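You operate a simulated robot arm through the tools that you are given. There is no shell and no other tool.

You run a simulated robot arm. Do the job below in one go: nothing can be reset, and whatever is moved stays where it is left.

TASK
Grip the long bolt, try both yellow-banded rings and take it out.
Fine: vice tight till the green pin shows; run each ring on till it binds or is fully on the thread, and lay it back; slacken the vice and stand the bolt head down on the table. Set down upright: long black bolt.

Only the result counts: the job must be done as asked and must still hold three seconds after the hand-in. Knocking over, shifting, dropping, spilling or breaking anything else fails it.

THE ROBOT
A 7-joint arm with a two-finger parallel gripper, fixed in place. Base frame: the origin is at the foot of the arm, x ahead of it, y to its left, z up. Lengths are in m, angles in rad, forces in N, time in s.
With the tool pointing down near the work surface it reaches from about 0.24 to 0.62 m from the base axis. Its first joint turns from -1.152 to 1.152 rad. Payload 2.6 kg.
The TCP is the grasp point between the finger pads, 0.03 m short of the fingertips. In the tool frame z runs along the fingers and y along their closing line. Largest opening 0.094 m; finger width 0.028, thickness 0.01; the body of the gripper, 0.05 by 0.096 m, starts 0.055 m behind the TCP.
Orientation is told as [roll, pitch, yaw] about the base's x, y, z axes, in that order, counted from this pose: with the fingers straight down and closing along the base's y, the tool's x points along the base's -x, its y along +y and its z along -z.

THE INTERFACE
- The arm moves only by the tool step_arm. Its argument "deltas" is a list of rows, each a list of 7 numbers: the shift along the tool's x, y, z in units of 50 mm (1.0 is 50 mm), then the turn, a rotation vector about the tool's x, y, z in units of 4 degrees (1.0 is 4 degrees), then the opening, from 0 (shut) to 1 (fully open). In form: [[tx, ty, tz, rx, ry, rz, claw], ...]. A call has 1 to 20 rows; each row shifts and turns the commanded pose from where the row before left it, along the tool's axes as they then stand. A call with a number of a shift or a turn outside -1 to 1 is refused whole. A row lasts 0.2 s, in which the tool goes at most 0.05 m and 0.15 rad; a call with a longer step from one row to the next is refused whole, and so is a gripper value outside its range. Where a pose cannot be reached the arm comes as near as it can. A force on the tool above 70 N (or 10 N above the force at the start of the call, whichever is more), or a blocked arm, ends the call early, and 0.2 s more pass. Each finger travels about 0.072 m/s and halts on what it meets, pressing with about 38 N; the grip force reading is that of the motor and also rises with nothing between the fingers. The clock runs only during rows and for 0.2 s after the last one: add rows that do not move to give the fingers time. The reply holds the time, the measured pose of the TCP, the force on the tool along the base axes, the opening and the grip force, in the units named above and with some noise, with the torque about the TCP (base axes, N m) and any sound that the robot's microphone picked up, and new pictures: "show" is both (left out), scene, wrist or none.
- Cameras (640 x 400 px; columns grow to the right, rows downward): "scene" is fixed at [0.0162, 0.4187, 0.571]; the picture's right is [-0.92, -0.40, 0.00], its down [-0.21, 0.47, -0.86] and it looks along [0.34, -0.79, -0.51] (base axes); focal length 214 px, centre (320, 200). "wrist" rides on the gripper at [0.076, 0.014, -0.102] in the tool frame; the picture's right is [-0.18, 0.98, 0.00], its down [-0.75, -0.14, -0.64] and it looks along [-0.63, -0.12, 0.77] (tool axes); focal length 243 px, centre (320, 200). There is no depth. A picture from a camera that has moved, and an enlarged one, comes with that camera's place and axes in the base frame and with its lens.
- enlarge(camera, box): a new picture of the part [left, top, right, bottom] of that camera's present view, enlarged. No time passes.
- finish_job(): hands the job in; it is judged then, once.

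Nothing tells you positions but the pictures and the camera data. Unless the task says otherwise, let go and move clear before handing in.

The tools are called after "Emit:" as name(argument=value, ...) on one line, values as JSON. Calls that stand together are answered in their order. step_arm: Moves the arm, as the interface text tells. Its arguments: {"type":"object","properties":{"deltas":{"type":"array"},"show":{"type":"string","enum":["both","scene","wrist","none"]}},"required":["deltas"]} The other tools are called the same way: enlarge (camera, box) takes an enlarged picture of a part of a camera's view; finish_job () hands the job in.

At the start:

```text
clock: 0.0
eef_pos: [0.2905, 0.0498, 0.4354]
orientation: [0.001, -0.001, 0.0]
wrist_force: [-0.2, 0.6, 0.8]
torque: [0.0, -0.02, -0.02]
opening: 0.0941
finger_force: 0.1
```

scene: 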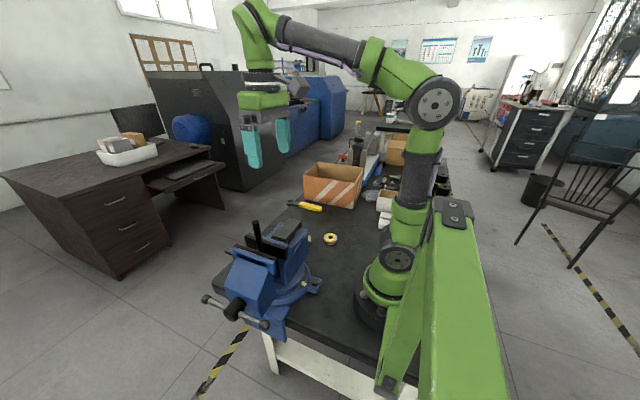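
wrist: 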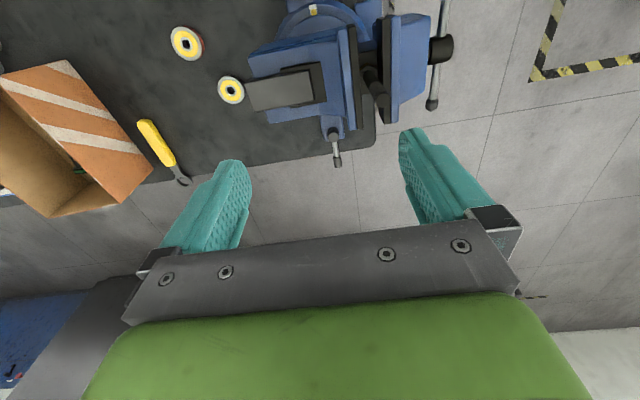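

I see a blue bench vice at the table edge with a black bolt standing near its jaws, two yellow-banded rings on the table and a carton behind them. I'll look closer at everything before moving.

Emit:
enlarge(camera="scene", box=[190, 190, 350, 350])

Emit:
enlarge(camera="wrist", box=[150, 0, 470, 200])

Emit:
enlarge(camera="scene", box=[280, 110, 440, 260])

```text
2.50 times, centred on (270, 270) of scene
camera zoom: at [0.0162, 0.4187, 0.571], right [-0.92, -0.4, 0.0], down [-0.21, 0.47, -0.86], along [0.34, -0.79, -0.51], focal length 536 px, centre (445, 25)
```

zoom: 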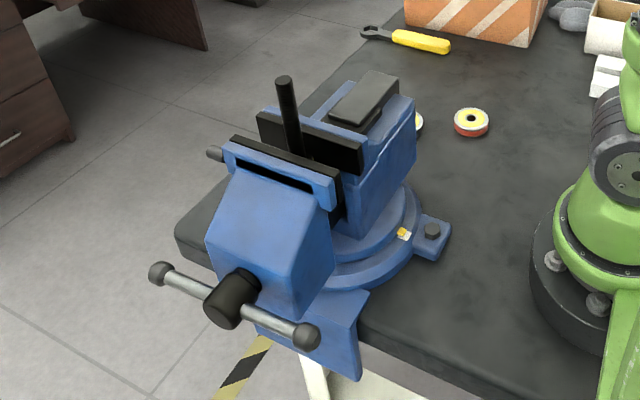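

```text
2.00 times, centred on (310, 100) of wrist
camera zoom: at [0.2162, 0.0636, 0.5394], right [0.18, 0.98, 0.0], down [0.75, -0.14, 0.64], along [0.63, -0.12, -0.77], focal length 485 px, centre (340, 400)
```

zoom: 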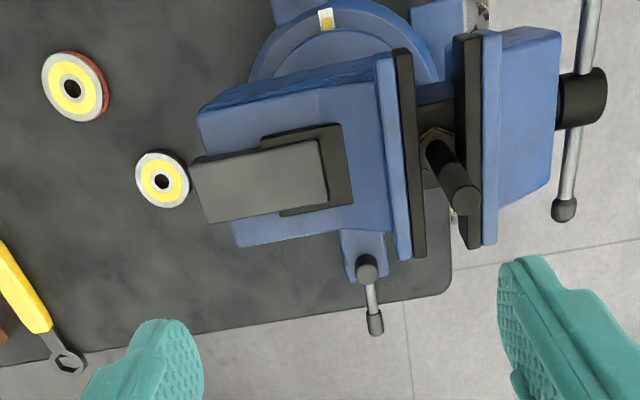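

```text
2.67 times, centred on (360, 185) of scene
camera zoom: at [0.0162, 0.4187, 0.571], right [-0.92, -0.4, 0.0], down [-0.21, 0.47, -0.86], along [0.34, -0.79, -0.51], focal length 572 px, centre (213, 240)
```

zoom: 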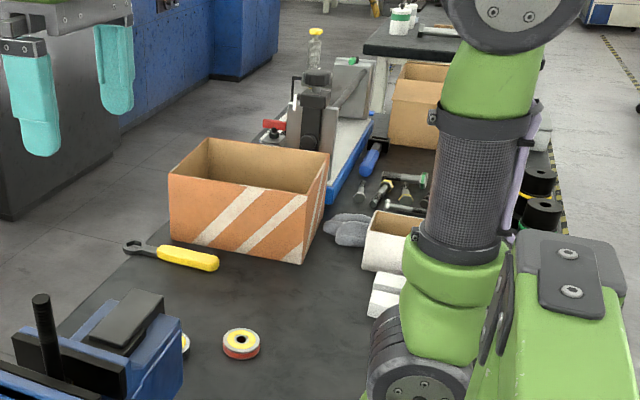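

The vice sits around (0.31, 0.11) with its T-handle facing +y near (0.31, 0.23, 0.10), and the bolt top is near z 0.28. The rings are near (0.236, -0.187) and (0.326, -0.14). I'll lift and shift the camera for clearer views.

Emit:
step_arm(deltas=[[0.6, 0.6, -0.4, 0, 0, 0, 1], [0.4, 0.4, -0.4, 0, 0, 0, 1], [0, 0, 0, 0, 0, 0, 1]])

```text
clock: 0.8
eef_pos: [0.2416, 0.0991, 0.4766]
orientation: [0.001, 0.001, -0.002]
wrist_force: [0.9, 0.3, -0.6]
torque: [0.03, 0.0, 0.01]
opening: 0.094
finger_force: 0.1
camera wrist: at [0.1667, 0.1136, 0.58], right [0.19, 0.98, 0.0], down [0.75, -0.14, 0.64], along [0.63, -0.12, -0.77], focal length 243 px, centre (320, 200)
```

scene: 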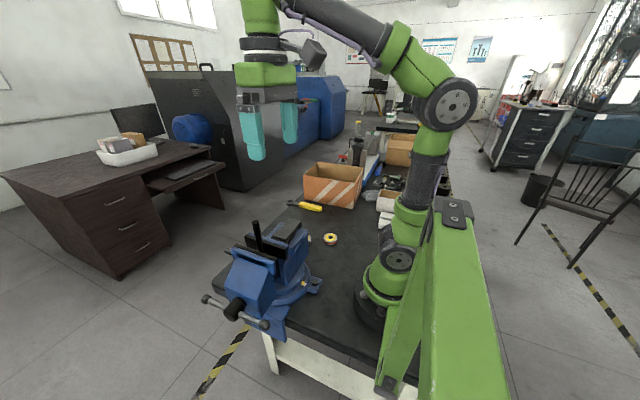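
wrist: 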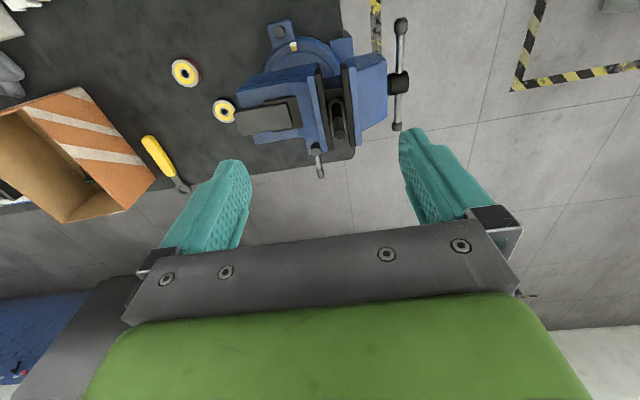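

Emit:
enlarge(camera="wrist", box=[220, 0, 440, 190])

Emit:
enlarge(camera="wrist", box=[150, 40, 270, 140])

```text
2.11 times, centred on (330, 95) of wrist
camera zoom: at [0.1667, 0.1136, 0.58], right [0.19, 0.98, 0.0], down [0.75, -0.14, 0.64], along [0.63, -0.12, -0.77], focal length 511 px, centre (299, 421)
```

zoom: 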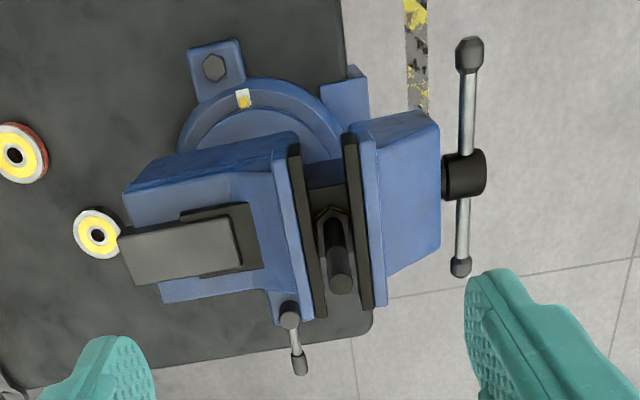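

```text
4.00 times, centred on (210, 90) of wrist
camera zoom: at [0.1667, 0.1136, 0.58], right [0.19, 0.98, 0.0], down [0.75, -0.14, 0.64], along [0.63, -0.12, -0.77], focal length 970 px, centre (760, 640)
```

zoom: 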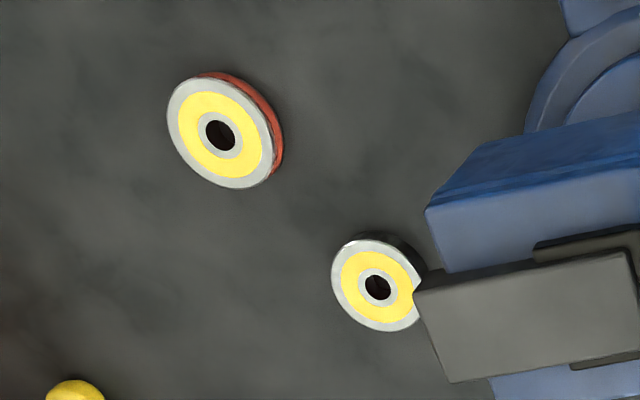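

The bolt's hex head is seated between the jaws. Ring A has a red rim and ring B a dark rim. I'll turn the wrist so the camera looks from the handle side.

Emit:
step_arm(deltas=[[0, 0, 0, 0, 0, 1, 1], [0, 0, 0, 0, 0, 1, 1], [0, 0, 0, 0, 0, 1, 1], [0, 0, 0, 0, 0, 1, 1], [0, 0, 0, 0, 0, 1, 1], [0, 0, 0, 0, 0, 1, 1], [0, 0, 0, 0, 0, 1, 1], [0, 0, 0, 0, 0, 1, 1], [0, 0, 0, 0, 0, 1, 1], [0, 0, 0, 0, 0, 1, 1], [0, 0, 0, 0, 0, 1, 1], [0, 0, 0, 0, 0, 1, 1], [0, 0, 0, 0, 0, 1, 1], [0, 0, 0, 0, 0, 1, 1], [0, 0, 0, 0, 0, 1, 1], [0, 0, 0, 0, 0, 1, 1], [0, 0, 0, 0, 0, 1, 1], [0, 0, 0, 0, 0, 1, 1], [0, 0, 0, 0, 0, 1, 1], [0, 0, 0, 0, 0, 1, 1]])

```text
clock: 5.0
eef_pos: [0.2411, 0.0999, 0.4764]
orientation: [0.0, -0.001, -1.398]
wrist_force: [0.2, -0.4, -0.4]
torque: [0.02, 0.0, 0.01]
opening: 0.0939
finger_force: 0.0
camera wrist: at [0.2432, 0.1767, 0.5795], right [1.0, -0.01, 0.0], down [-0.01, -0.77, 0.64], along [-0.01, -0.64, -0.77], focal length 243 px, centre (320, 200)
```

scene: 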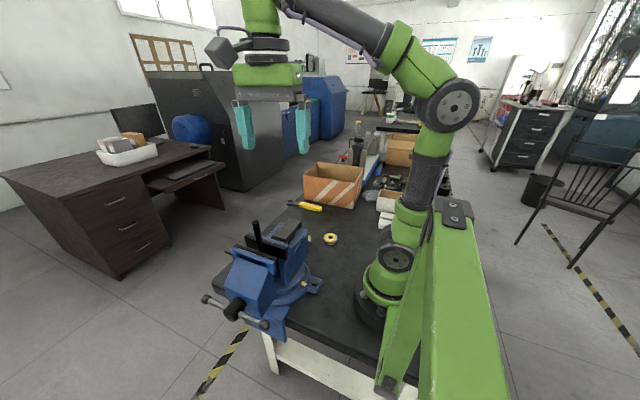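
wrist: 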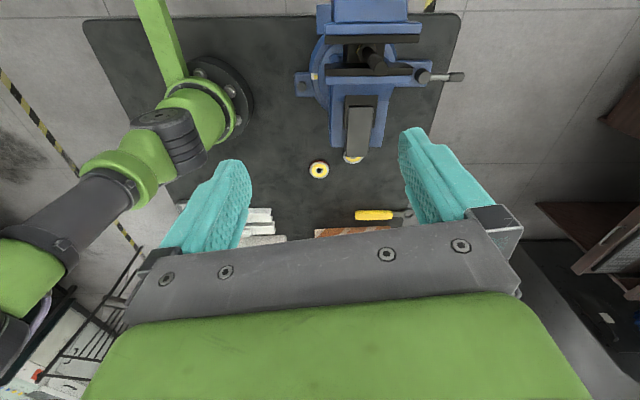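

The camera axes are now nearly aligned with the base. I'll move towards +y so the handle end and the vice front come into view.

Emit:
step_arm(deltas=[[0.707, 0.597, 0, 0, 0, 0, 1], [0.707, 0.597, 0, 0, 0, 0, 1], [0.707, 0.597, 0, 0, 0, 0, 1], [0, 0, 0, 0, 0, 0, 1]], show="wrist")

Emit:
enlarge(camera="wrist", box=[220, 0, 420, 200])

```text
clock: 6.0
eef_pos: [0.3117, 0.2202, 0.474]
orientation: [0.003, 0.001, -1.398]
wrist_force: [0.4, 0.2, 0.3]
torque: [0.0, 0.02, -0.02]
opening: 0.0941
finger_force: 0.0
camera wrist: at [0.3122, 0.2966, 0.5782], right [1.0, -0.01, 0.0], down [-0.01, -0.77, 0.64], along [-0.01, -0.64, -0.77], focal length 243 px, centre (320, 200)
```

wrist: 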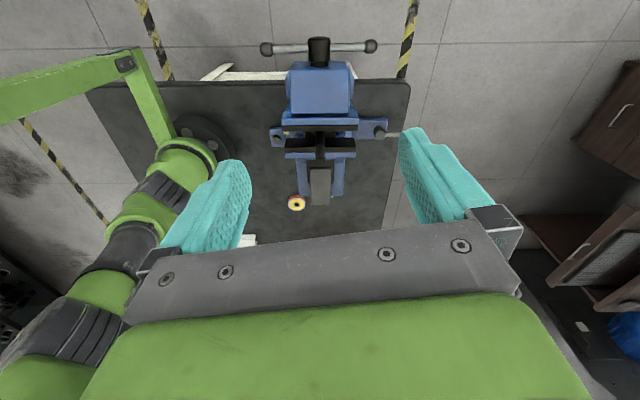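

```text
2.00 times, centred on (320, 100) of wrist
camera zoom: at [0.3122, 0.2966, 0.5782], right [1.0, -0.01, 0.0], down [-0.01, -0.77, 0.64], along [-0.01, -0.64, -0.77], focal length 485 px, centre (320, 400)
```

zoom: 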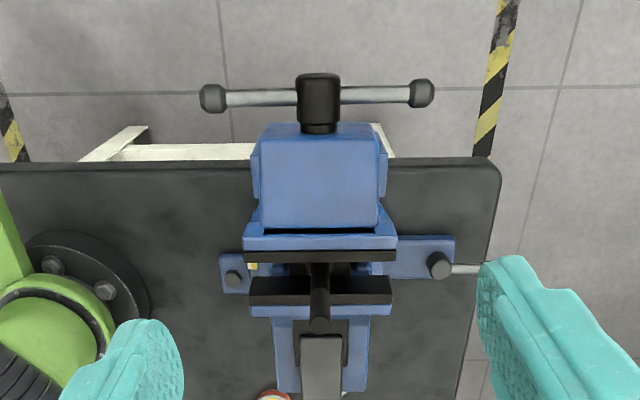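

The T-bar spans x 0.222–0.394 about the hub at (0.308, 0.23, 0.11), and the jaw gap is about 25 mm around a bolt of roughly 15 mm. I plan to come at the handle horizontally from +y, so I'll turn the wrist back and start tilting.

Emit:
step_arm(deltas=[[0, 0, 0, 0, 0, -1, 1], [0, 0, 0, 0, 0, -1, 1], [0, 0, 0, 0, 0, -1, 1], [0, 0, 0, 0, 0, -1, 1], [0, 0, 0, 0, 0, -1, 1], [0, 0, 0, 0, 0, -1, 1], [0, 0, 0, 0, 0, -1, 1], [0, 0, 0, 0, 0, -1, 1], [0, 0, 0, 0, 0, -1, 1], [0, 0, 0, 0, 0, -1, 1], [0, 0, 0, 0, 0, -1, 1], [0, 0, 0, 0, 0, -1, 1], [0, 0, 0, 0, 0, -1, 1], [0, 0, 0, 0, 0, -1, 1], [0, 0, 0, 0, 0, -1, 1], [0, 0, 0, 0, 0, -1, 1], [0, 0, 0, 0, 0, -1, 1], [0, 0, 0, 0, 0, -1, 1], [0, 0, 0, 0, 0, -1, 1], [0, 0, 0, 0, 0, -1, 1]], show="none")

Emit:
step_arm(deltas=[[0.2, 0.9, 0, 1, 0, 0, 1], [0.2, 0.9, 0, 1, 0, 0, 1], [0, 0, 0, 1, 0, 0, 1], [0, 0, 0, 1, 0, 0, 1], [0, 0, 0, 1, 0, 0, 1], [0, 0, 0, 1, 0, 0, 1], [0, 0, 0, 1, 0, 0, 1], [0, 0, 0, 1, 0, 0, 1], [0, 0, 0, 1, 0, 0, 1], [0, 0, 0, 1, 0, 0, 1], [0, 0, 0, 1, 0, 0, 1], [0, 0, 0, 0, 0, 0, 1]], show="both")

```text
clock: 10.2
eef_pos: [0.3104, 0.2184, 0.474]
orientation: [0.001, -0.004, 0.0]
wrist_force: [0.0, 0.2, -0.1]
torque: [-0.02, 0.0, -0.02]
opening: 0.094
finger_force: 0.1
```

```text
clock: 12.8
eef_pos: [0.2847, 0.2329, 0.4677]
orientation: [-0.095, -0.026, -0.001]
wrist_force: [-0.4, 0.4, 0.5]
torque: [-0.01, 0.02, 0.0]
opening: 0.0939
finger_force: 0.0
out of reach, approached as far as the arm can: row 1, 2, 3, 4, 5, 6, 7, 8, 9, 10, 11
camera wrist: at [0.2073, 0.2575, 0.5678], right [0.19, 0.98, -0.09], down [0.73, -0.08, 0.67], along [0.65, -0.19, -0.73], focal length 243 px, centre (320, 200)
```

scene: 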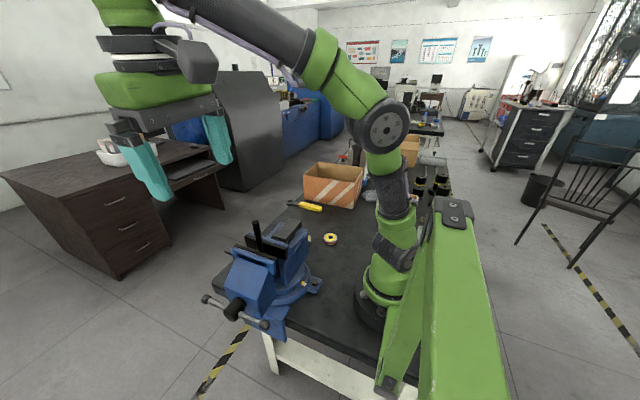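
wrist: 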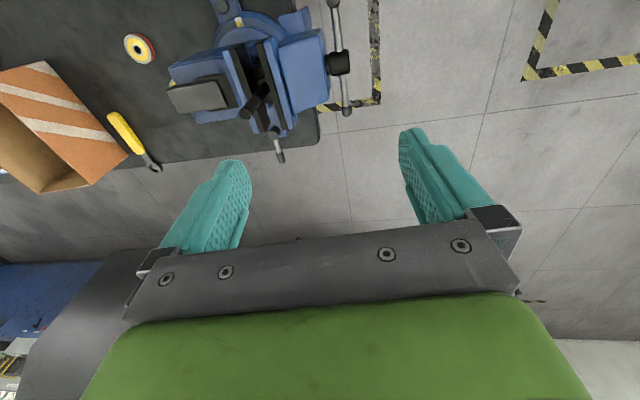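

The arm stopped short of that tilt at this height. I'll check the pose with no motion, then undo the tilt.

Emit:
step_arm(deltas=[[0, 0, 0, 0, 0, 0, 1]], show="none")

```text
clock: 13.2
eef_pos: [0.2859, 0.2335, 0.4687]
orientation: [-0.097, -0.029, 0.001]
wrist_force: [0.9, 0.6, 1.0]
torque: [0.02, -0.02, 0.0]
opening: 0.0941
finger_force: 0.0
```

Commands restart from the measured pose. I'll straighten the tool, move out beyond the handle and lower, then test tilting there.

Emit:
step_arm(deltas=[[0, 0, 0, -0.7, 0, 0, 1], [0, 0, 0, -0.7, 0, 0, 1], [0, 0.9, 0, 0, 0, 0, 1], [0, 0.9, 0.3, 0, 0, 0, 1], [0, 0, 0.95, 0, 0, 0, 1], [0, 0, 0.95, 0, 0, 0, 1], [0, 0, 0.9, 0, 0, 0, 1], [0, 0, 0, 0, 0, 0, 1]], show="none")

Emit:
step_arm(deltas=[[0, 0, 0, 1, 0, 0, 1], [0, 0, 0, 1, 0, 0, 1], [0, 0, 0, 1, 0, 0, 1], [0, 0, 0, 1, 0, 0, 1], [0, 0, 0, 1, 0, 0, 1], [0, 0, 0, 1, 0, 0, 1], [0, 0, 0, 0, 0, 0, 1]], show="both")

```text
clock: 15.0
eef_pos: [0.2899, 0.3238, 0.3139]
orientation: [0.003, -0.029, 0.001]
wrist_force: [-0.1, -0.4, 1.6]
torque: [-0.01, 0.04, 0.03]
opening: 0.0939
finger_force: 0.1
```

```text
clock: 16.6
eef_pos: [0.2901, 0.3236, 0.3143]
orientation: [-0.419, -0.028, -0.001]
wrist_force: [0.4, 0.6, -0.3]
torque: [-0.01, -0.01, -0.01]
opening: 0.0938
finger_force: 0.0
camera wrist: at [0.212, 0.3784, 0.4007], right [0.19, 0.9, -0.39], down [0.73, 0.13, 0.67], along [0.65, -0.42, -0.63], focal length 243 px, centre (320, 200)
```

scene: 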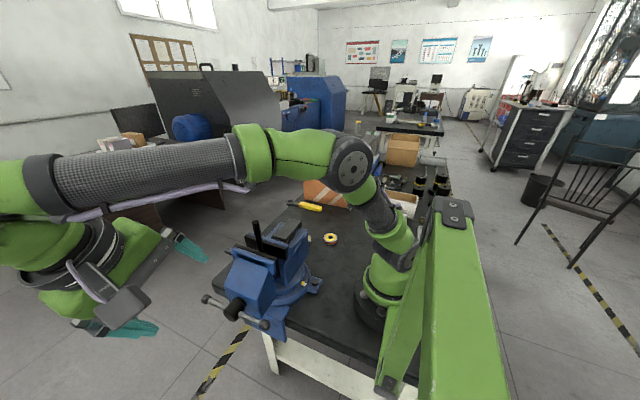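
wrist: 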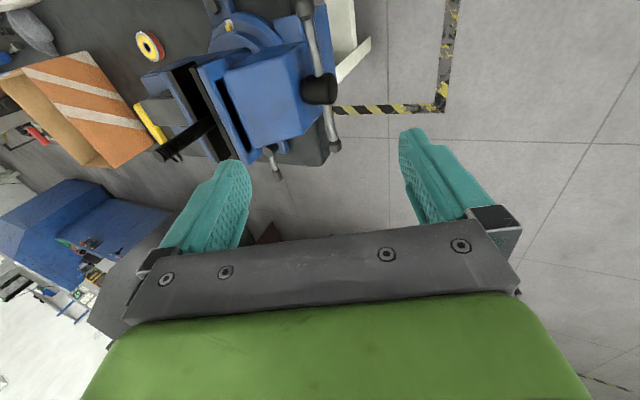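

The 24° tilt works here with good clearance. I'll carry on tilting towards horizontal.

Emit:
step_arm(deltas=[[0, 0, 0, 1, 0, 0, 1], [0, 0, 0, 1, 0, 0, 1], [0, 0, 0, 1, 0, 0, 1], [0, 0, 0, 1, 0, 0, 1], [0, 0, 0, 1, 0, 0, 1], [0, 0, 0, 1, 0, 0, 1], [0, 0, 0, 1, 0, 0, 1], [0, 0, 0, 1, 0, 0, 1], [0, 0, 0, 0, 0, 0, 1]], show="both")

```text
clock: 18.6
eef_pos: [0.2901, 0.2738, 0.2672]
orientation: [-0.974, -0.028, 0.001]
wrist_force: [0.0, 0.3, -1.0]
torque: [0.01, 0.02, -0.01]
opening: 0.094
finger_force: 0.2
out of reach, approached as far as the arm can: row 4, 5, 6, 7, 8
camera wrist: at [0.2122, 0.3665, 0.3114], right [0.21, 0.55, -0.81], down [0.74, 0.45, 0.5], along [0.64, -0.7, -0.31], focal length 243 px, centre (320, 200)
```

scene: 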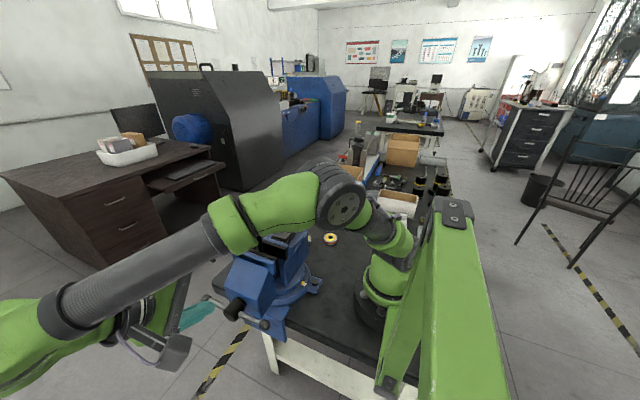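
wrist: 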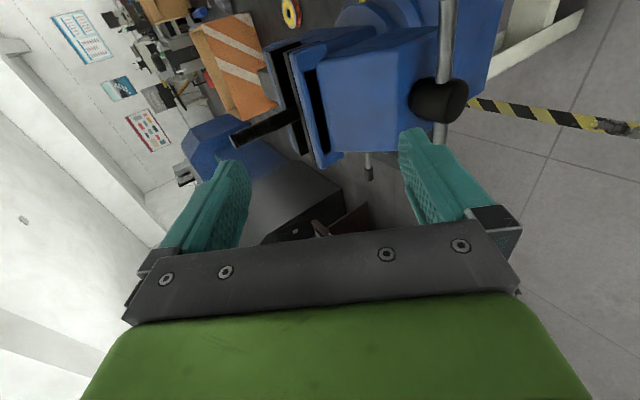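

Tilt is limited to about 56° here, so I'll most likely work the handle with the tool pointing down instead. First I'll use this low viewpoint to study the handle and vice front.

Emit:
enlarge(camera="wrist", box=[230, 0, 520, 200])

```text
2.00 times, centred on (375, 100) of wrist
camera zoom: at [0.2122, 0.3665, 0.3114], right [0.21, 0.55, -0.81], down [0.74, 0.45, 0.5], along [0.64, -0.7, -0.31], focal length 485 px, centre (210, 400)
```

zoom: 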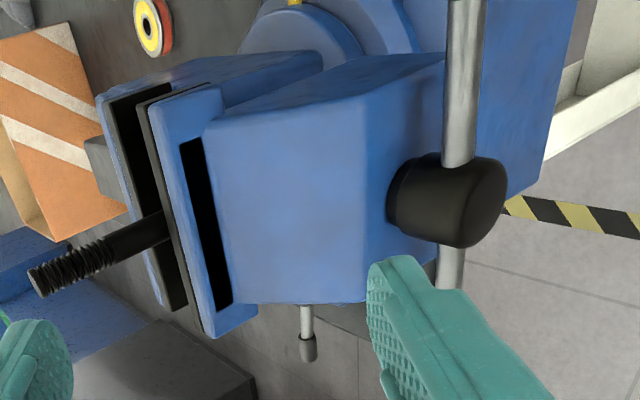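

The body front face is near y 0.205 and the bar near y 0.234, so closed fingers fit between them. I'll bring the tool back to vertical above the handle.

Emit:
step_arm(deltas=[[0, 0, -0.4, -1, 0, 0, 1], [0, 0, -0.2, -1, 0, 0, 1], [0, 0, 0, -1, 0, 0, 1], [0, 0, 0, -1, 0, 0, 1], [0, 0, 0, -1, 0, 0, 1], [0, 0, 0, -1, 0, 0, 1], [0, 0, 0, -1, 0, 0, 1], [0, 0, 0, -1, 0, 0, 1], [0, 0, 0, -1, 0, 0, 1], [0, 0, 0, -1, 0, 0, 1], [0, 0, 0, -1, 0, 0, 1], [0, 0, 0, -1, 0, 0, 1], [0, 0, 0, -1, 0, 0, 1], [0, 0, 0, -0.95, 0, 0, 1], [0, 0, 0, 0, 0.4, 0, 1], [0, 0, 0, 0, 0, 0, 0.5]], show="both")

```text
clock: 22.0
eef_pos: [0.2882, 0.2926, 0.2785]
orientation: [-0.002, 0.001, -0.001]
wrist_force: [-0.3, 0.1, -1.0]
torque: [0.02, -0.02, -0.03]
opening: 0.047
finger_force: 0.0
out of reach, approached as far as the arm can: row 1
camera wrist: at [0.2134, 0.3079, 0.383], right [0.18, 0.98, 0.0], down [0.75, -0.14, 0.64], along [0.63, -0.12, -0.77], focal length 243 px, centre (320, 200)
```

scene: 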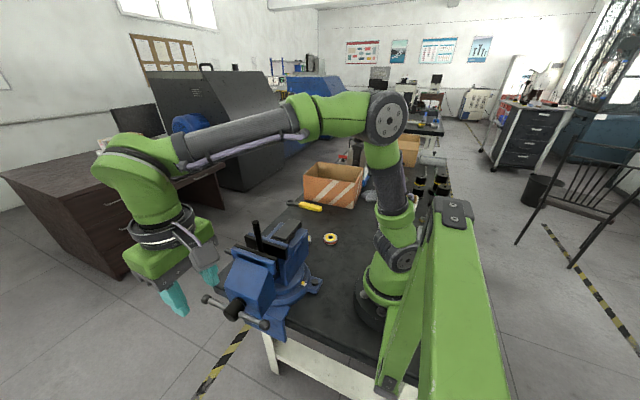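
wrist: 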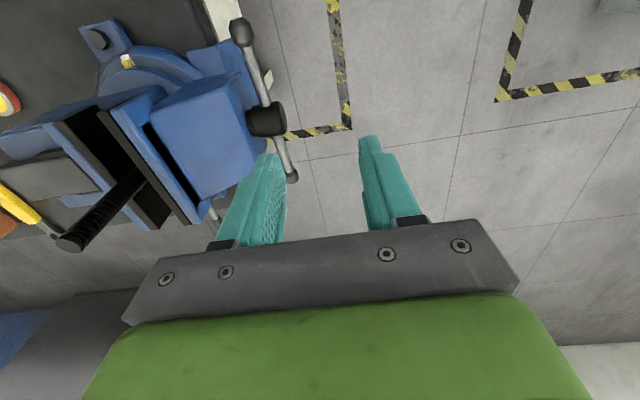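

The hub axis is near (0.307, y 0.23, z 0.114), and the bar runs along x with its near end at (0.223, 0.234, 0.122). I'll close the fingers and hover above the near end of the bar.

Emit:
step_arm(deltas=[[0.52, -0.6, 0.4, 0, 0, 0, 0], [0.52, -0.6, 0.4, 0, 0, 0, 0], [0, 0, 0.4, 0, 0, 0, 0], [0, 0, 0, 0, 0, 0, 0]], show="both")

```text
clock: 23.0
eef_pos: [0.2359, 0.2344, 0.2197]
orientation: [-0.002, -0.001, 0.002]
wrist_force: [0.0, -0.1, 0.3]
torque: [0.01, 0.0, -0.03]
opening: 0.0
finger_force: 33.6
camera wrist: at [0.1609, 0.2479, 0.3226], right [0.18, 0.98, 0.0], down [0.75, -0.14, 0.64], along [0.63, -0.12, -0.77], focal length 243 px, centre (320, 200)
```

scene: 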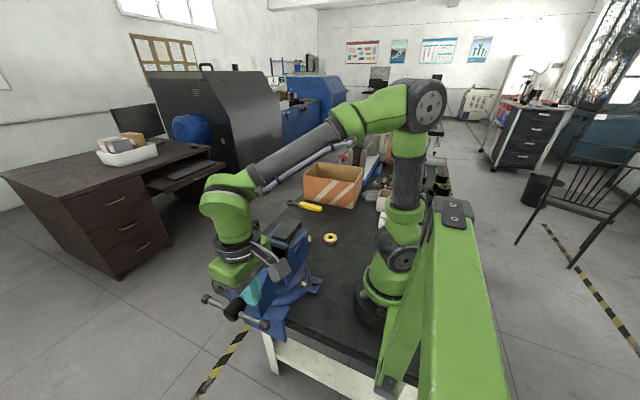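
wrist: 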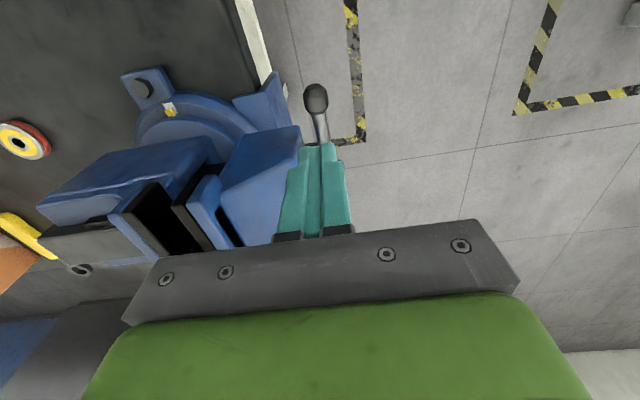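

The fingers line up over the bar end at (0.223, 0.233). I'll press down on it gently and check that it turns.

Emit:
step_arm(deltas=[[0, 0, 0.6, 0, 0, 0, 0], [0, 0, 0.6, 0, 0, 0, 0], [0, 0, 0.2, 0, 0, 0, 0], [0, 0, 0.2, 0, 0, 0, 0], [0, 0, 0.2, 0, 0, 0, 0]], show="both")

```text
clock: 24.2
eef_pos: [0.237, 0.2343, 0.1283]
orientation: [-0.003, -0.002, 0.001]
wrist_force: [-0.6, -0.5, 5.4]
torque: [-0.01, -0.04, -0.02]
opening: 0.0
finger_force: 32.9
camera wrist: at [0.1618, 0.2476, 0.233], right [0.18, 0.98, 0.0], down [0.75, -0.14, 0.64], along [0.63, -0.12, -0.77], focal length 243 px, centre (320, 200)
```

scene: 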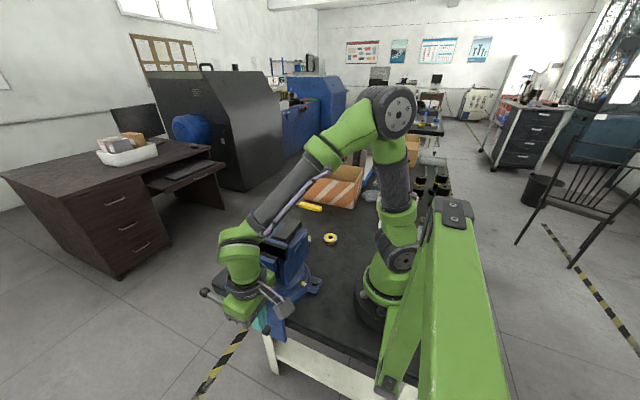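
wrist: 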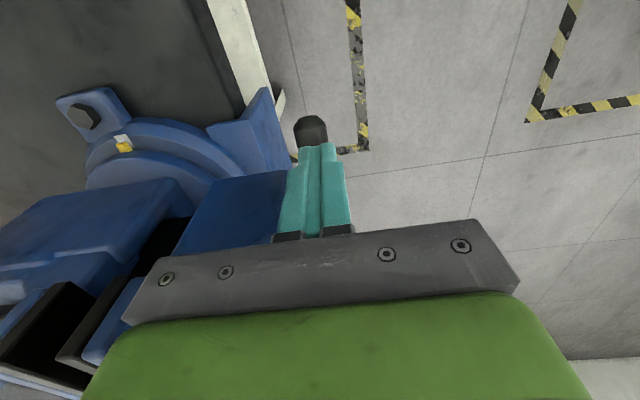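

The near end goes down with only about 5 N, so the handle turns freely this way. I'll push a little further, then lift off and go round to the far end, which is now rising.

Emit:
step_arm(deltas=[[-0.07, 0.06, 0.2, 0, 0, 0, 0], [-0.07, 0, 0.2, 0, 0, 0, 0], [0, 0, 0, 0, 0, 0, 0]], show="none")

Emit:
step_arm(deltas=[[0.3, 0, -0.3, 0, 0, 0, 0], [0, 0, -1, 0, 0, 0, 0], [0, 0, -1, 0, 0, 0, 0], [0, 0, -1, 0, 0, 0, 0], [-0.9, 0, -0.2, 0, 0, 0, 0], [-1, 0, 0, 0, 0, 0, 0], [-1, 0, 0, 0, 0, 0, 0], [-0.6, 0, 0, 0, 0, 0, 0], [0, 0, 0, 0, 0, 0, 0]], show="both")

```text
clock: 25.0
eef_pos: [0.2447, 0.2356, 0.1088]
orientation: [-0.003, 0.0, -0.001]
wrist_force: [-4.8, -6.2, 6.8]
torque: [-0.26, 0.1, -0.16]
opening: 0.0001
finger_force: 33.5
```

```text
clock: 27.0
eef_pos: [0.4035, 0.2372, 0.2831]
orientation: [-0.003, -0.001, -0.001]
wrist_force: [-0.4, -0.3, -1.2]
torque: [0.01, -0.01, -0.01]
opening: 0.0
finger_force: 32.8
camera wrist: at [0.3287, 0.2514, 0.3874], right [0.18, 0.98, 0.0], down [0.75, -0.14, 0.64], along [0.63, -0.12, -0.77], focal length 243 px, centre (320, 200)
```

scene: 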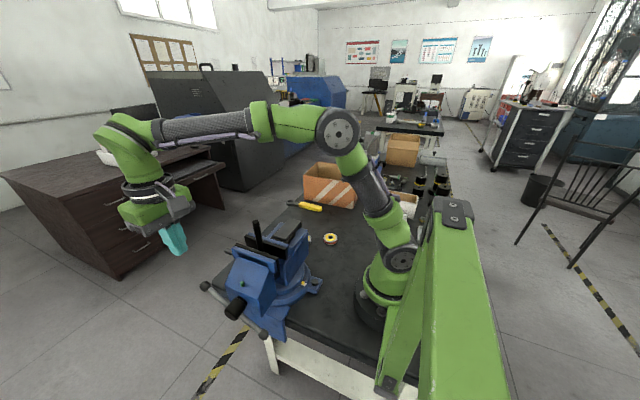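
wrist: 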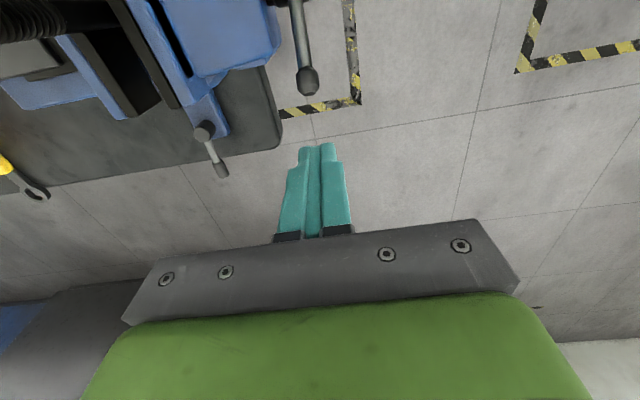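

Emit:
enlarge(camera="scene", box=[190, 210, 350, 360])

```text
2.67 times, centred on (270, 285) of scene
camera zoom: at [0.0162, 0.4187, 0.571], right [-0.92, -0.4, 0.0], down [-0.21, 0.47, -0.86], along [0.34, -0.79, -0.51], focal length 572 px, centre (453, -27)
```

zoom: 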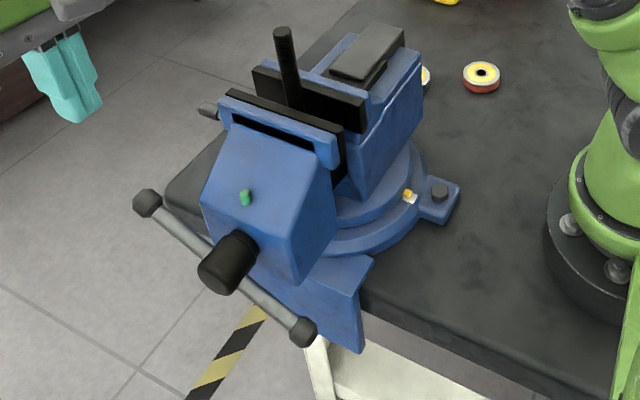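

A green pin now stands out on the sloped top of the moving jaw, so the vice is tight after a short turn. Next I'll look at the bolt from above to fix its position, opening the fingers on the way.

Emit:
step_arm(deltas=[[0, 0, -1, 0, 0, 0, 0], [0, 0, -1, 0, 0, 0, 0], [0, 0, -0.8, 0, 0, 0, 0.5], [0.7, -0.65, 0, 0, 0, 0, 1], [0.7, -0.65, 0, 0, 0, 0, 1], [0.7, -0.65, 0, 0, 0, 0, 1], [0.7, -0.65, 0, 0, 0, 0, 1], [0.5, 0, 0, 0, 0, 0, 1], [0, 0, 0, 0, 0, 0, 1]], show="both")

Emit:
enlarge(camera="wrist", box=[220, 0, 440, 150])

Emit:
enlarge(camera="scene", box=[220, 210, 320, 310])

```text
clock: 29.0
eef_pos: [0.2359, 0.1058, 0.4211]
orientation: [-0.003, 0.001, 0.0]
wrist_force: [0.1, 0.6, -0.2]
torque: [0.03, 0.01, -0.01]
opening: 0.0941
finger_force: 0.0
out of reach, approached as far as the arm can: row 3
camera wrist: at [0.1604, 0.12, 0.5248], right [0.18, 0.98, 0.0], down [0.75, -0.14, 0.64], along [0.63, -0.12, -0.77], focal length 243 px, centre (320, 200)
```

scene: 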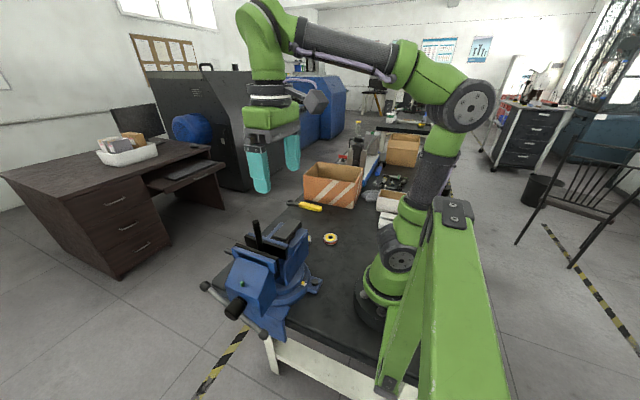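
wrist: 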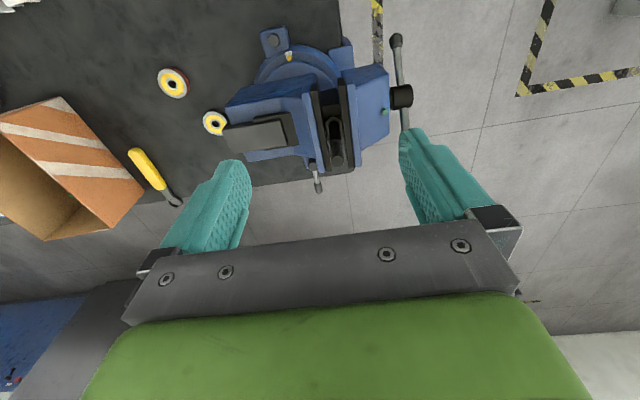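

```text
2.67 times, centred on (330, 75) of wrist
camera zoom: at [0.1604, 0.12, 0.5248], right [0.18, 0.98, 0.0], down [0.75, -0.14, 0.64], along [0.63, -0.12, -0.77], focal length 647 px, centre (293, 533)
```

zoom: 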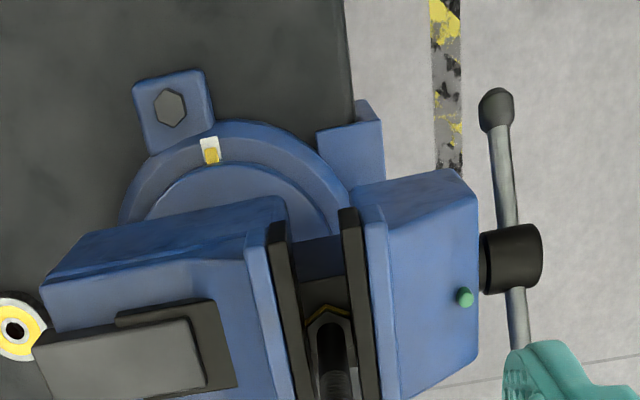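

```text
4.00 times, centred on (270, 260) of scene
camera zoom: at [0.0162, 0.4187, 0.571], right [-0.92, -0.4, 0.0], down [-0.21, 0.47, -0.86], along [0.34, -0.79, -0.51], focal length 858 px, centre (520, -40)
```

zoom: 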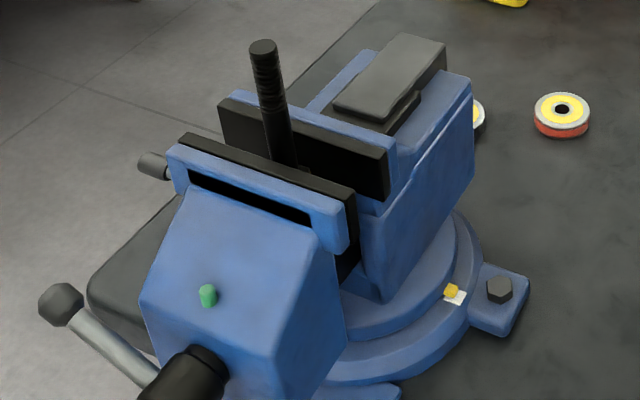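

The green pin is clearly out and the hex head looks held between the jaws. I'll zoom in on the bolt tip and rings to get precise positions.

Emit:
enlarge(camera="wrist", box=[290, 80, 390, 180])

Emit:
enlarge(camera="wrist", box=[150, 50, 270, 150])

```text
4.00 times, centred on (340, 130) of wrist
camera zoom: at [0.1604, 0.12, 0.5248], right [0.18, 0.98, 0.0], down [0.75, -0.14, 0.64], along [0.63, -0.12, -0.77], focal length 970 px, centre (240, 480)
```

zoom: 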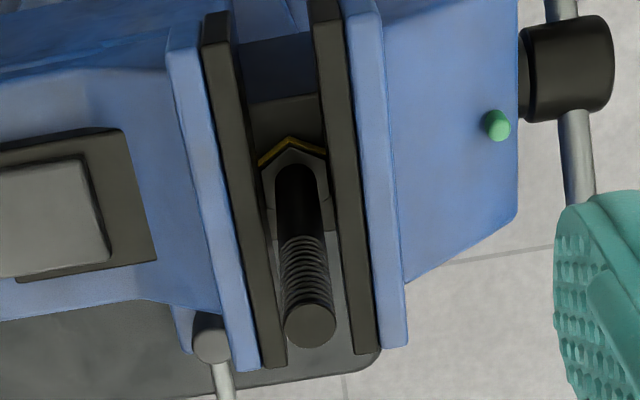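

```text
4.00 times, centred on (210, 100) of wrist
camera zoom: at [0.1604, 0.12, 0.5248], right [0.18, 0.98, 0.0], down [0.75, -0.14, 0.64], along [0.63, -0.12, -0.77], focal length 970 px, centre (760, 600)
```

zoom: 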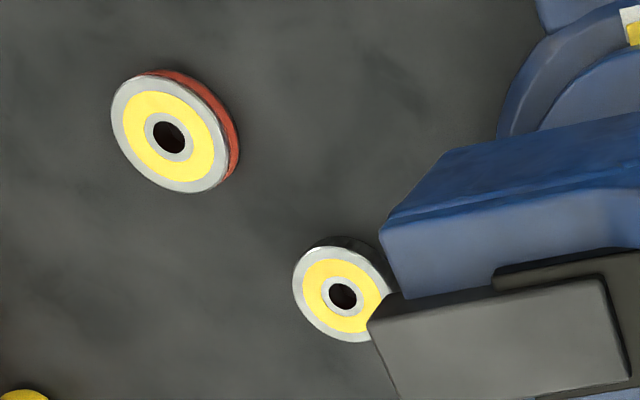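

The bolt axis is at (0.308, 0.112), about 16 mm thick, with its tip at z 0.278 and the jaw tops near 0.198. Ring B (dark rim) is near (0.326, -0.140) and ring A (red rim) near (0.236, -0.185). I'll fly over ring B for a closer look.

Emit:
step_arm(deltas=[[-0.3, -0.82, 0, 0, 0, 0, 1], [-0.3, -0.82, 0, 0, 0, 0, 1], [-0.3, -0.82, 0, 0, 0, 0, 1], [-0.3, -0.82, 0, 0, 0, 0, 1], [-0.3, -0.82, 0, 0, 0, 0, 1], [-0.3, -0.81, 0, 0, 0, 0, 1], [0, 0, 0.9, 0, 0, 0, 1], [0, 0, 0.9, 0, 0, 0, 1], [0, 0, 0.9, 0, 0, 0, 1], [0, 0, 0.9, 0, 0, 0, 1], [0, 0, 0, 0, 0, 0, 1]], show="both")

Emit:
enlarge(camera="wrist", box=[220, 20, 420, 180])

```text
clock: 31.4
eef_pos: [0.3285, -0.1403, 0.2414]
orientation: [-0.001, 0.001, -0.001]
wrist_force: [-1.0, 0.3, 0.8]
torque: [0.0, 0.0, 0.0]
opening: 0.094
finger_force: 0.0
camera wrist: at [0.2529, -0.1256, 0.3453], right [0.18, 0.98, 0.0], down [0.75, -0.14, 0.64], along [0.63, -0.12, -0.77], focal length 243 px, centre (320, 200)
```

scene: 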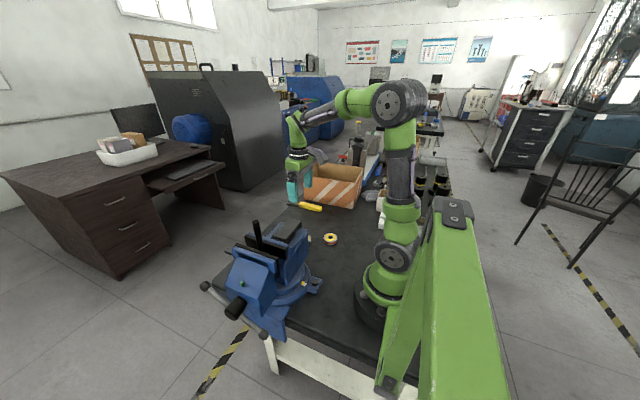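
wrist: 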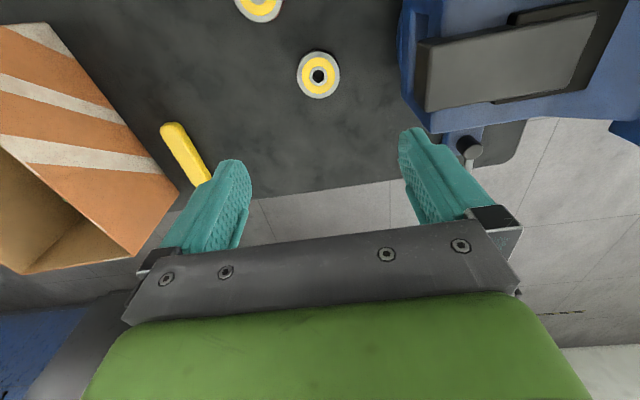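

```text
2.50 times, centred on (320, 100) of wrist
camera zoom: at [0.2529, -0.1256, 0.3453], right [0.18, 0.98, 0.0], down [0.75, -0.14, 0.64], along [0.63, -0.12, -0.77], focal length 606 px, centre (320, 450)
```

zoom: 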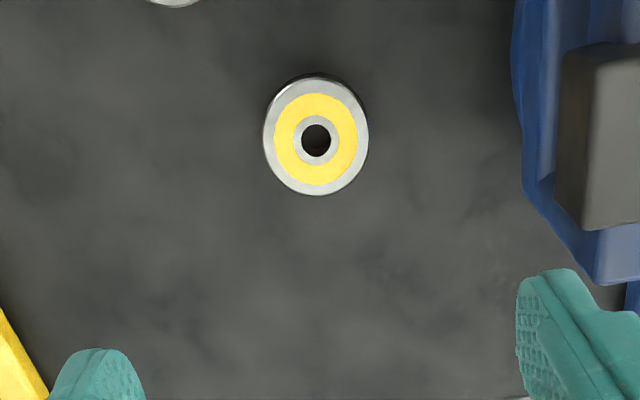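

Ring B's hole centre is at about (0.325, -0.1415), with an outer diameter of about 52 mm, a hole of about 15 mm, and a height near 20 mm. I'll lower over it and check alignment before gripping.

Emit:
step_arm(deltas=[[0.07, -0.03, 0.9, 0, 0, 0, 0.85], [0, 0, 0.9, 0, 0, 0, 0.8], [0, 0, 0.9, 0, 0, 0, 0.8], [0, 0, 0.6, 0, 0, 0, 0.8], [0, 0, 0, 0, 0, 0, 0.8]], show="wrist")

Emit:
enlarge(camera="wrist", box=[220, 60, 420, 220])

```text
clock: 32.6
eef_pos: [0.3232, -0.1416, 0.0771]
orientation: [-0.001, 0.0, -0.001]
wrist_force: [1.0, -0.6, -0.2]
torque: [0.01, -0.02, 0.0]
opening: 0.075
finger_force: 0.1
camera wrist: at [0.2481, -0.1275, 0.1802], right [0.18, 0.98, 0.0], down [0.75, -0.14, 0.64], along [0.63, -0.12, -0.77], focal length 243 px, centre (320, 200)
```

wrist: 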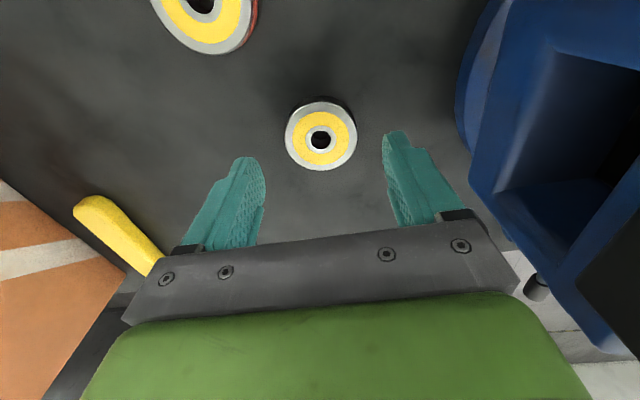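

```text
2.50 times, centred on (320, 140) of wrist
camera zoom: at [0.2481, -0.1275, 0.1802], right [0.18, 0.98, 0.0], down [0.75, -0.14, 0.64], along [0.63, -0.12, -0.77], focal length 606 px, centre (320, 350)
```

zoom: 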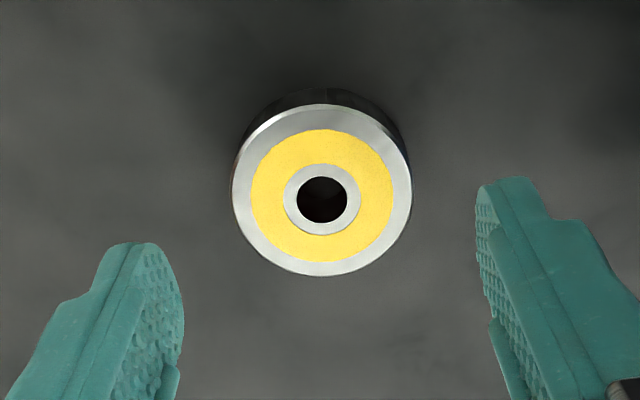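

The ring centre is (0.3257, -0.1418) with its top near z 0.018. I'll fine-adjust, lower so the tips sit just above the table, and close.

Emit:
step_arm(deltas=[[-0.05, 0, 0.4, 0, 0, 0, 0.8], [0, 0, 0.43, 0, 0, 0, 0.8], [0, 0, 0, 0, 0, 0, 0.8]], show="none")

Emit:
step_arm(deltas=[[0, 0, 0, 0, 0, 0, 0.5], [0, 0, 0, 0, 0, 0, 0.3], [0, 0, 0, 0, 0, 0, 0.3], [0, 0, 0, 0, 0, 0, 0.3]], show="both")

```text
clock: 33.4
eef_pos: [0.3251, -0.1419, 0.0348]
orientation: [-0.002, 0.001, 0.0]
wrist_force: [0.1, 0.1, -0.2]
torque: [0.0, 0.02, -0.01]
opening: 0.075
finger_force: 0.2
```

```text
clock: 34.4
eef_pos: [0.3244, -0.1423, 0.034]
orientation: [-0.001, 0.0, -0.001]
wrist_force: [0.3, 0.6, 0.8]
torque: [0.02, 0.01, -0.01]
opening: 0.0515
finger_force: 37.8
camera wrist: at [0.2502, -0.1277, 0.1388], right [0.18, 0.98, 0.0], down [0.75, -0.14, 0.64], along [0.63, -0.12, -0.77], focal length 243 px, centre (320, 200)
```

scene: 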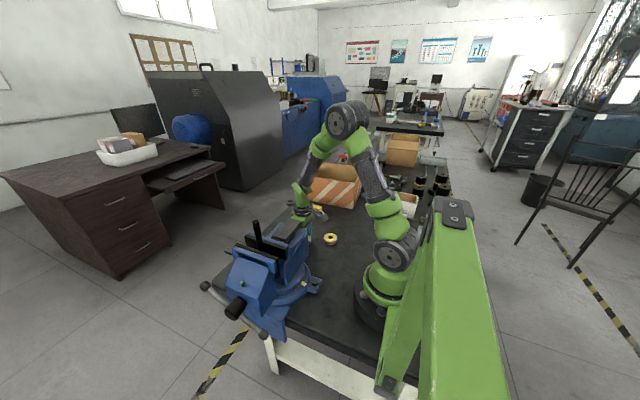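
wrist: 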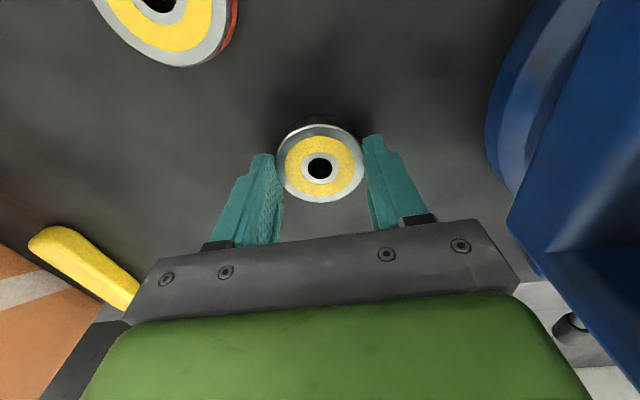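

The ring is gripped at 51.5 mm opening. I'll measure where its hole sits relative to the tool axis, then lift.

Emit:
enlarge(camera="wrist", box=[260, 110, 380, 210])

Emit:
step_arm(deltas=[[0, 0, -0.3, 0, 0, 0, 0.3], [0, 0, -0.9, 0, 0, 0, 0.3], [0, 0, -0.9, 0, 0, 0, 0.3], [0, 0, 0, 0, 0, 0, 0.3]], show="wrist")

Emit:
enlarge(camera="wrist", box=[260, 110, 380, 210])

```text
4.00 times, centred on (320, 160) of wrist
camera zoom: at [0.2502, -0.1277, 0.1388], right [0.18, 0.98, 0.0], down [0.75, -0.14, 0.64], along [0.63, -0.12, -0.77], focal length 970 px, centre (320, 360)
```

zoom: 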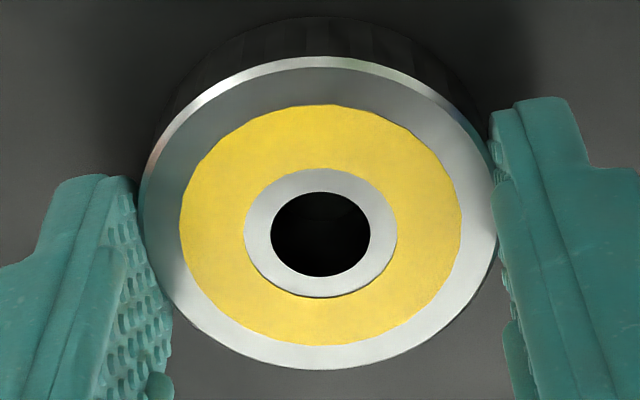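

```text
clock: 35.4
eef_pos: [0.326, -0.1413, 0.1408]
orientation: [-0.001, -0.001, 0.001]
wrist_force: [0.1, -0.1, -2.5]
torque: [0.02, -0.01, -0.03]
opening: 0.0514
finger_force: 38.2
camera wrist: at [0.2506, -0.1272, 0.2453], right [0.18, 0.98, 0.0], down [0.75, -0.14, 0.64], along [0.63, -0.12, -0.77], focal length 243 px, centre (320, 200)
```

wrist: 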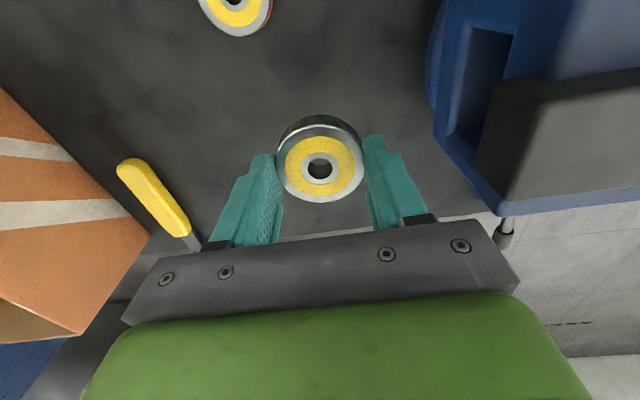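

```text
4.00 times, centred on (320, 160) of wrist
camera zoom: at [0.2506, -0.1272, 0.2453], right [0.18, 0.98, 0.0], down [0.75, -0.14, 0.64], along [0.63, -0.12, -0.77], focal length 970 px, centre (320, 360)
```

zoom: 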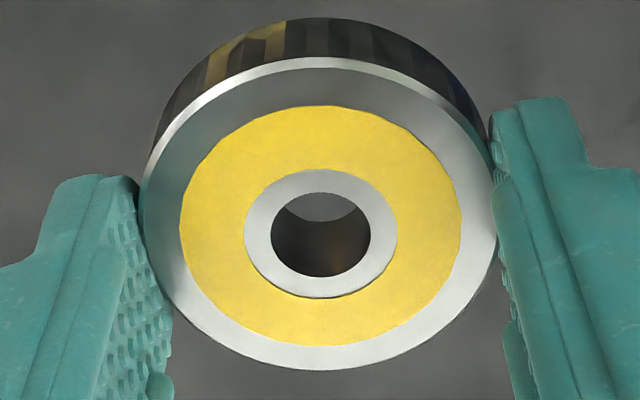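

Ring B is held with its hole about 1–1.5 mm toward -x from the tool axis. I'll carry it high above the bolt and line it up visually.

Emit:
step_arm(deltas=[[0, 0, -0.96, 0, 0, 0, 0.3], [0, 0, -0.96, 0, 0, 0, 0.3], [0, 0, -0.96, 0, 0, 0, 0.3], [0, 0, -0.96, 0, 0, 0, 0.3], [0, 0, -0.96, 0, 0, 0, 0.3], [0, 0, -0.96, 0, 0, 0, 0.3], [0.06, 0.845, 0, 0, 0, 0, 0.3], [0.06, 0.845, 0, 0, 0, 0, 0.3], [0.06, 0.845, 0, 0, 0, 0, 0.3], [0.06, 0.845, 0, 0, 0, 0, 0.3], [0.06, 0.845, 0, 0, 0, 0, 0.3], [0.06, 0.845, 0, 0, 0, 0, 0.3], [0, 0, 0, 0, 0, 0, 0.3]], show="wrist")

Emit:
enlarge(camera="wrist", box=[260, 50, 380, 150])

```text
clock: 38.2
eef_pos: [0.3069, 0.1124, 0.4278]
orientation: [-0.001, 0.0, -0.002]
wrist_force: [-0.3, -0.3, -1.8]
torque: [-0.01, 0.03, 0.0]
opening: 0.0515
finger_force: 37.9
camera wrist: at [0.2311, 0.1263, 0.5316], right [0.18, 0.98, 0.0], down [0.75, -0.14, 0.64], along [0.63, -0.12, -0.77], focal length 243 px, centre (320, 200)
```

wrist: 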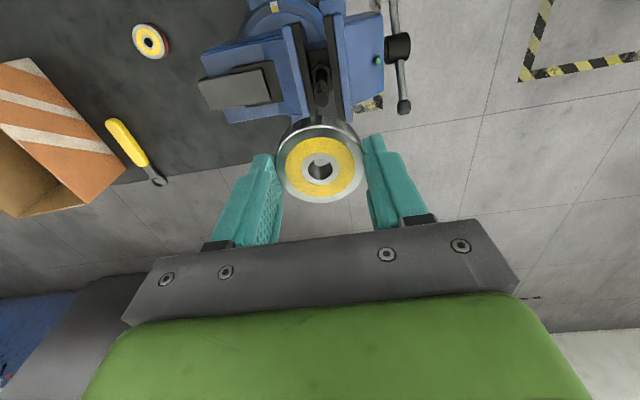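

```text
4.00 times, centred on (320, 100) of wrist
camera zoom: at [0.2311, 0.1263, 0.5316], right [0.18, 0.98, 0.0], down [0.75, -0.14, 0.64], along [0.63, -0.12, -0.77], focal length 970 px, centre (320, 600)
```

zoom: 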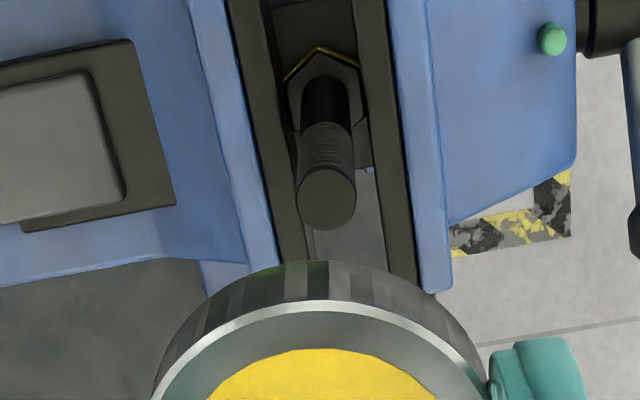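

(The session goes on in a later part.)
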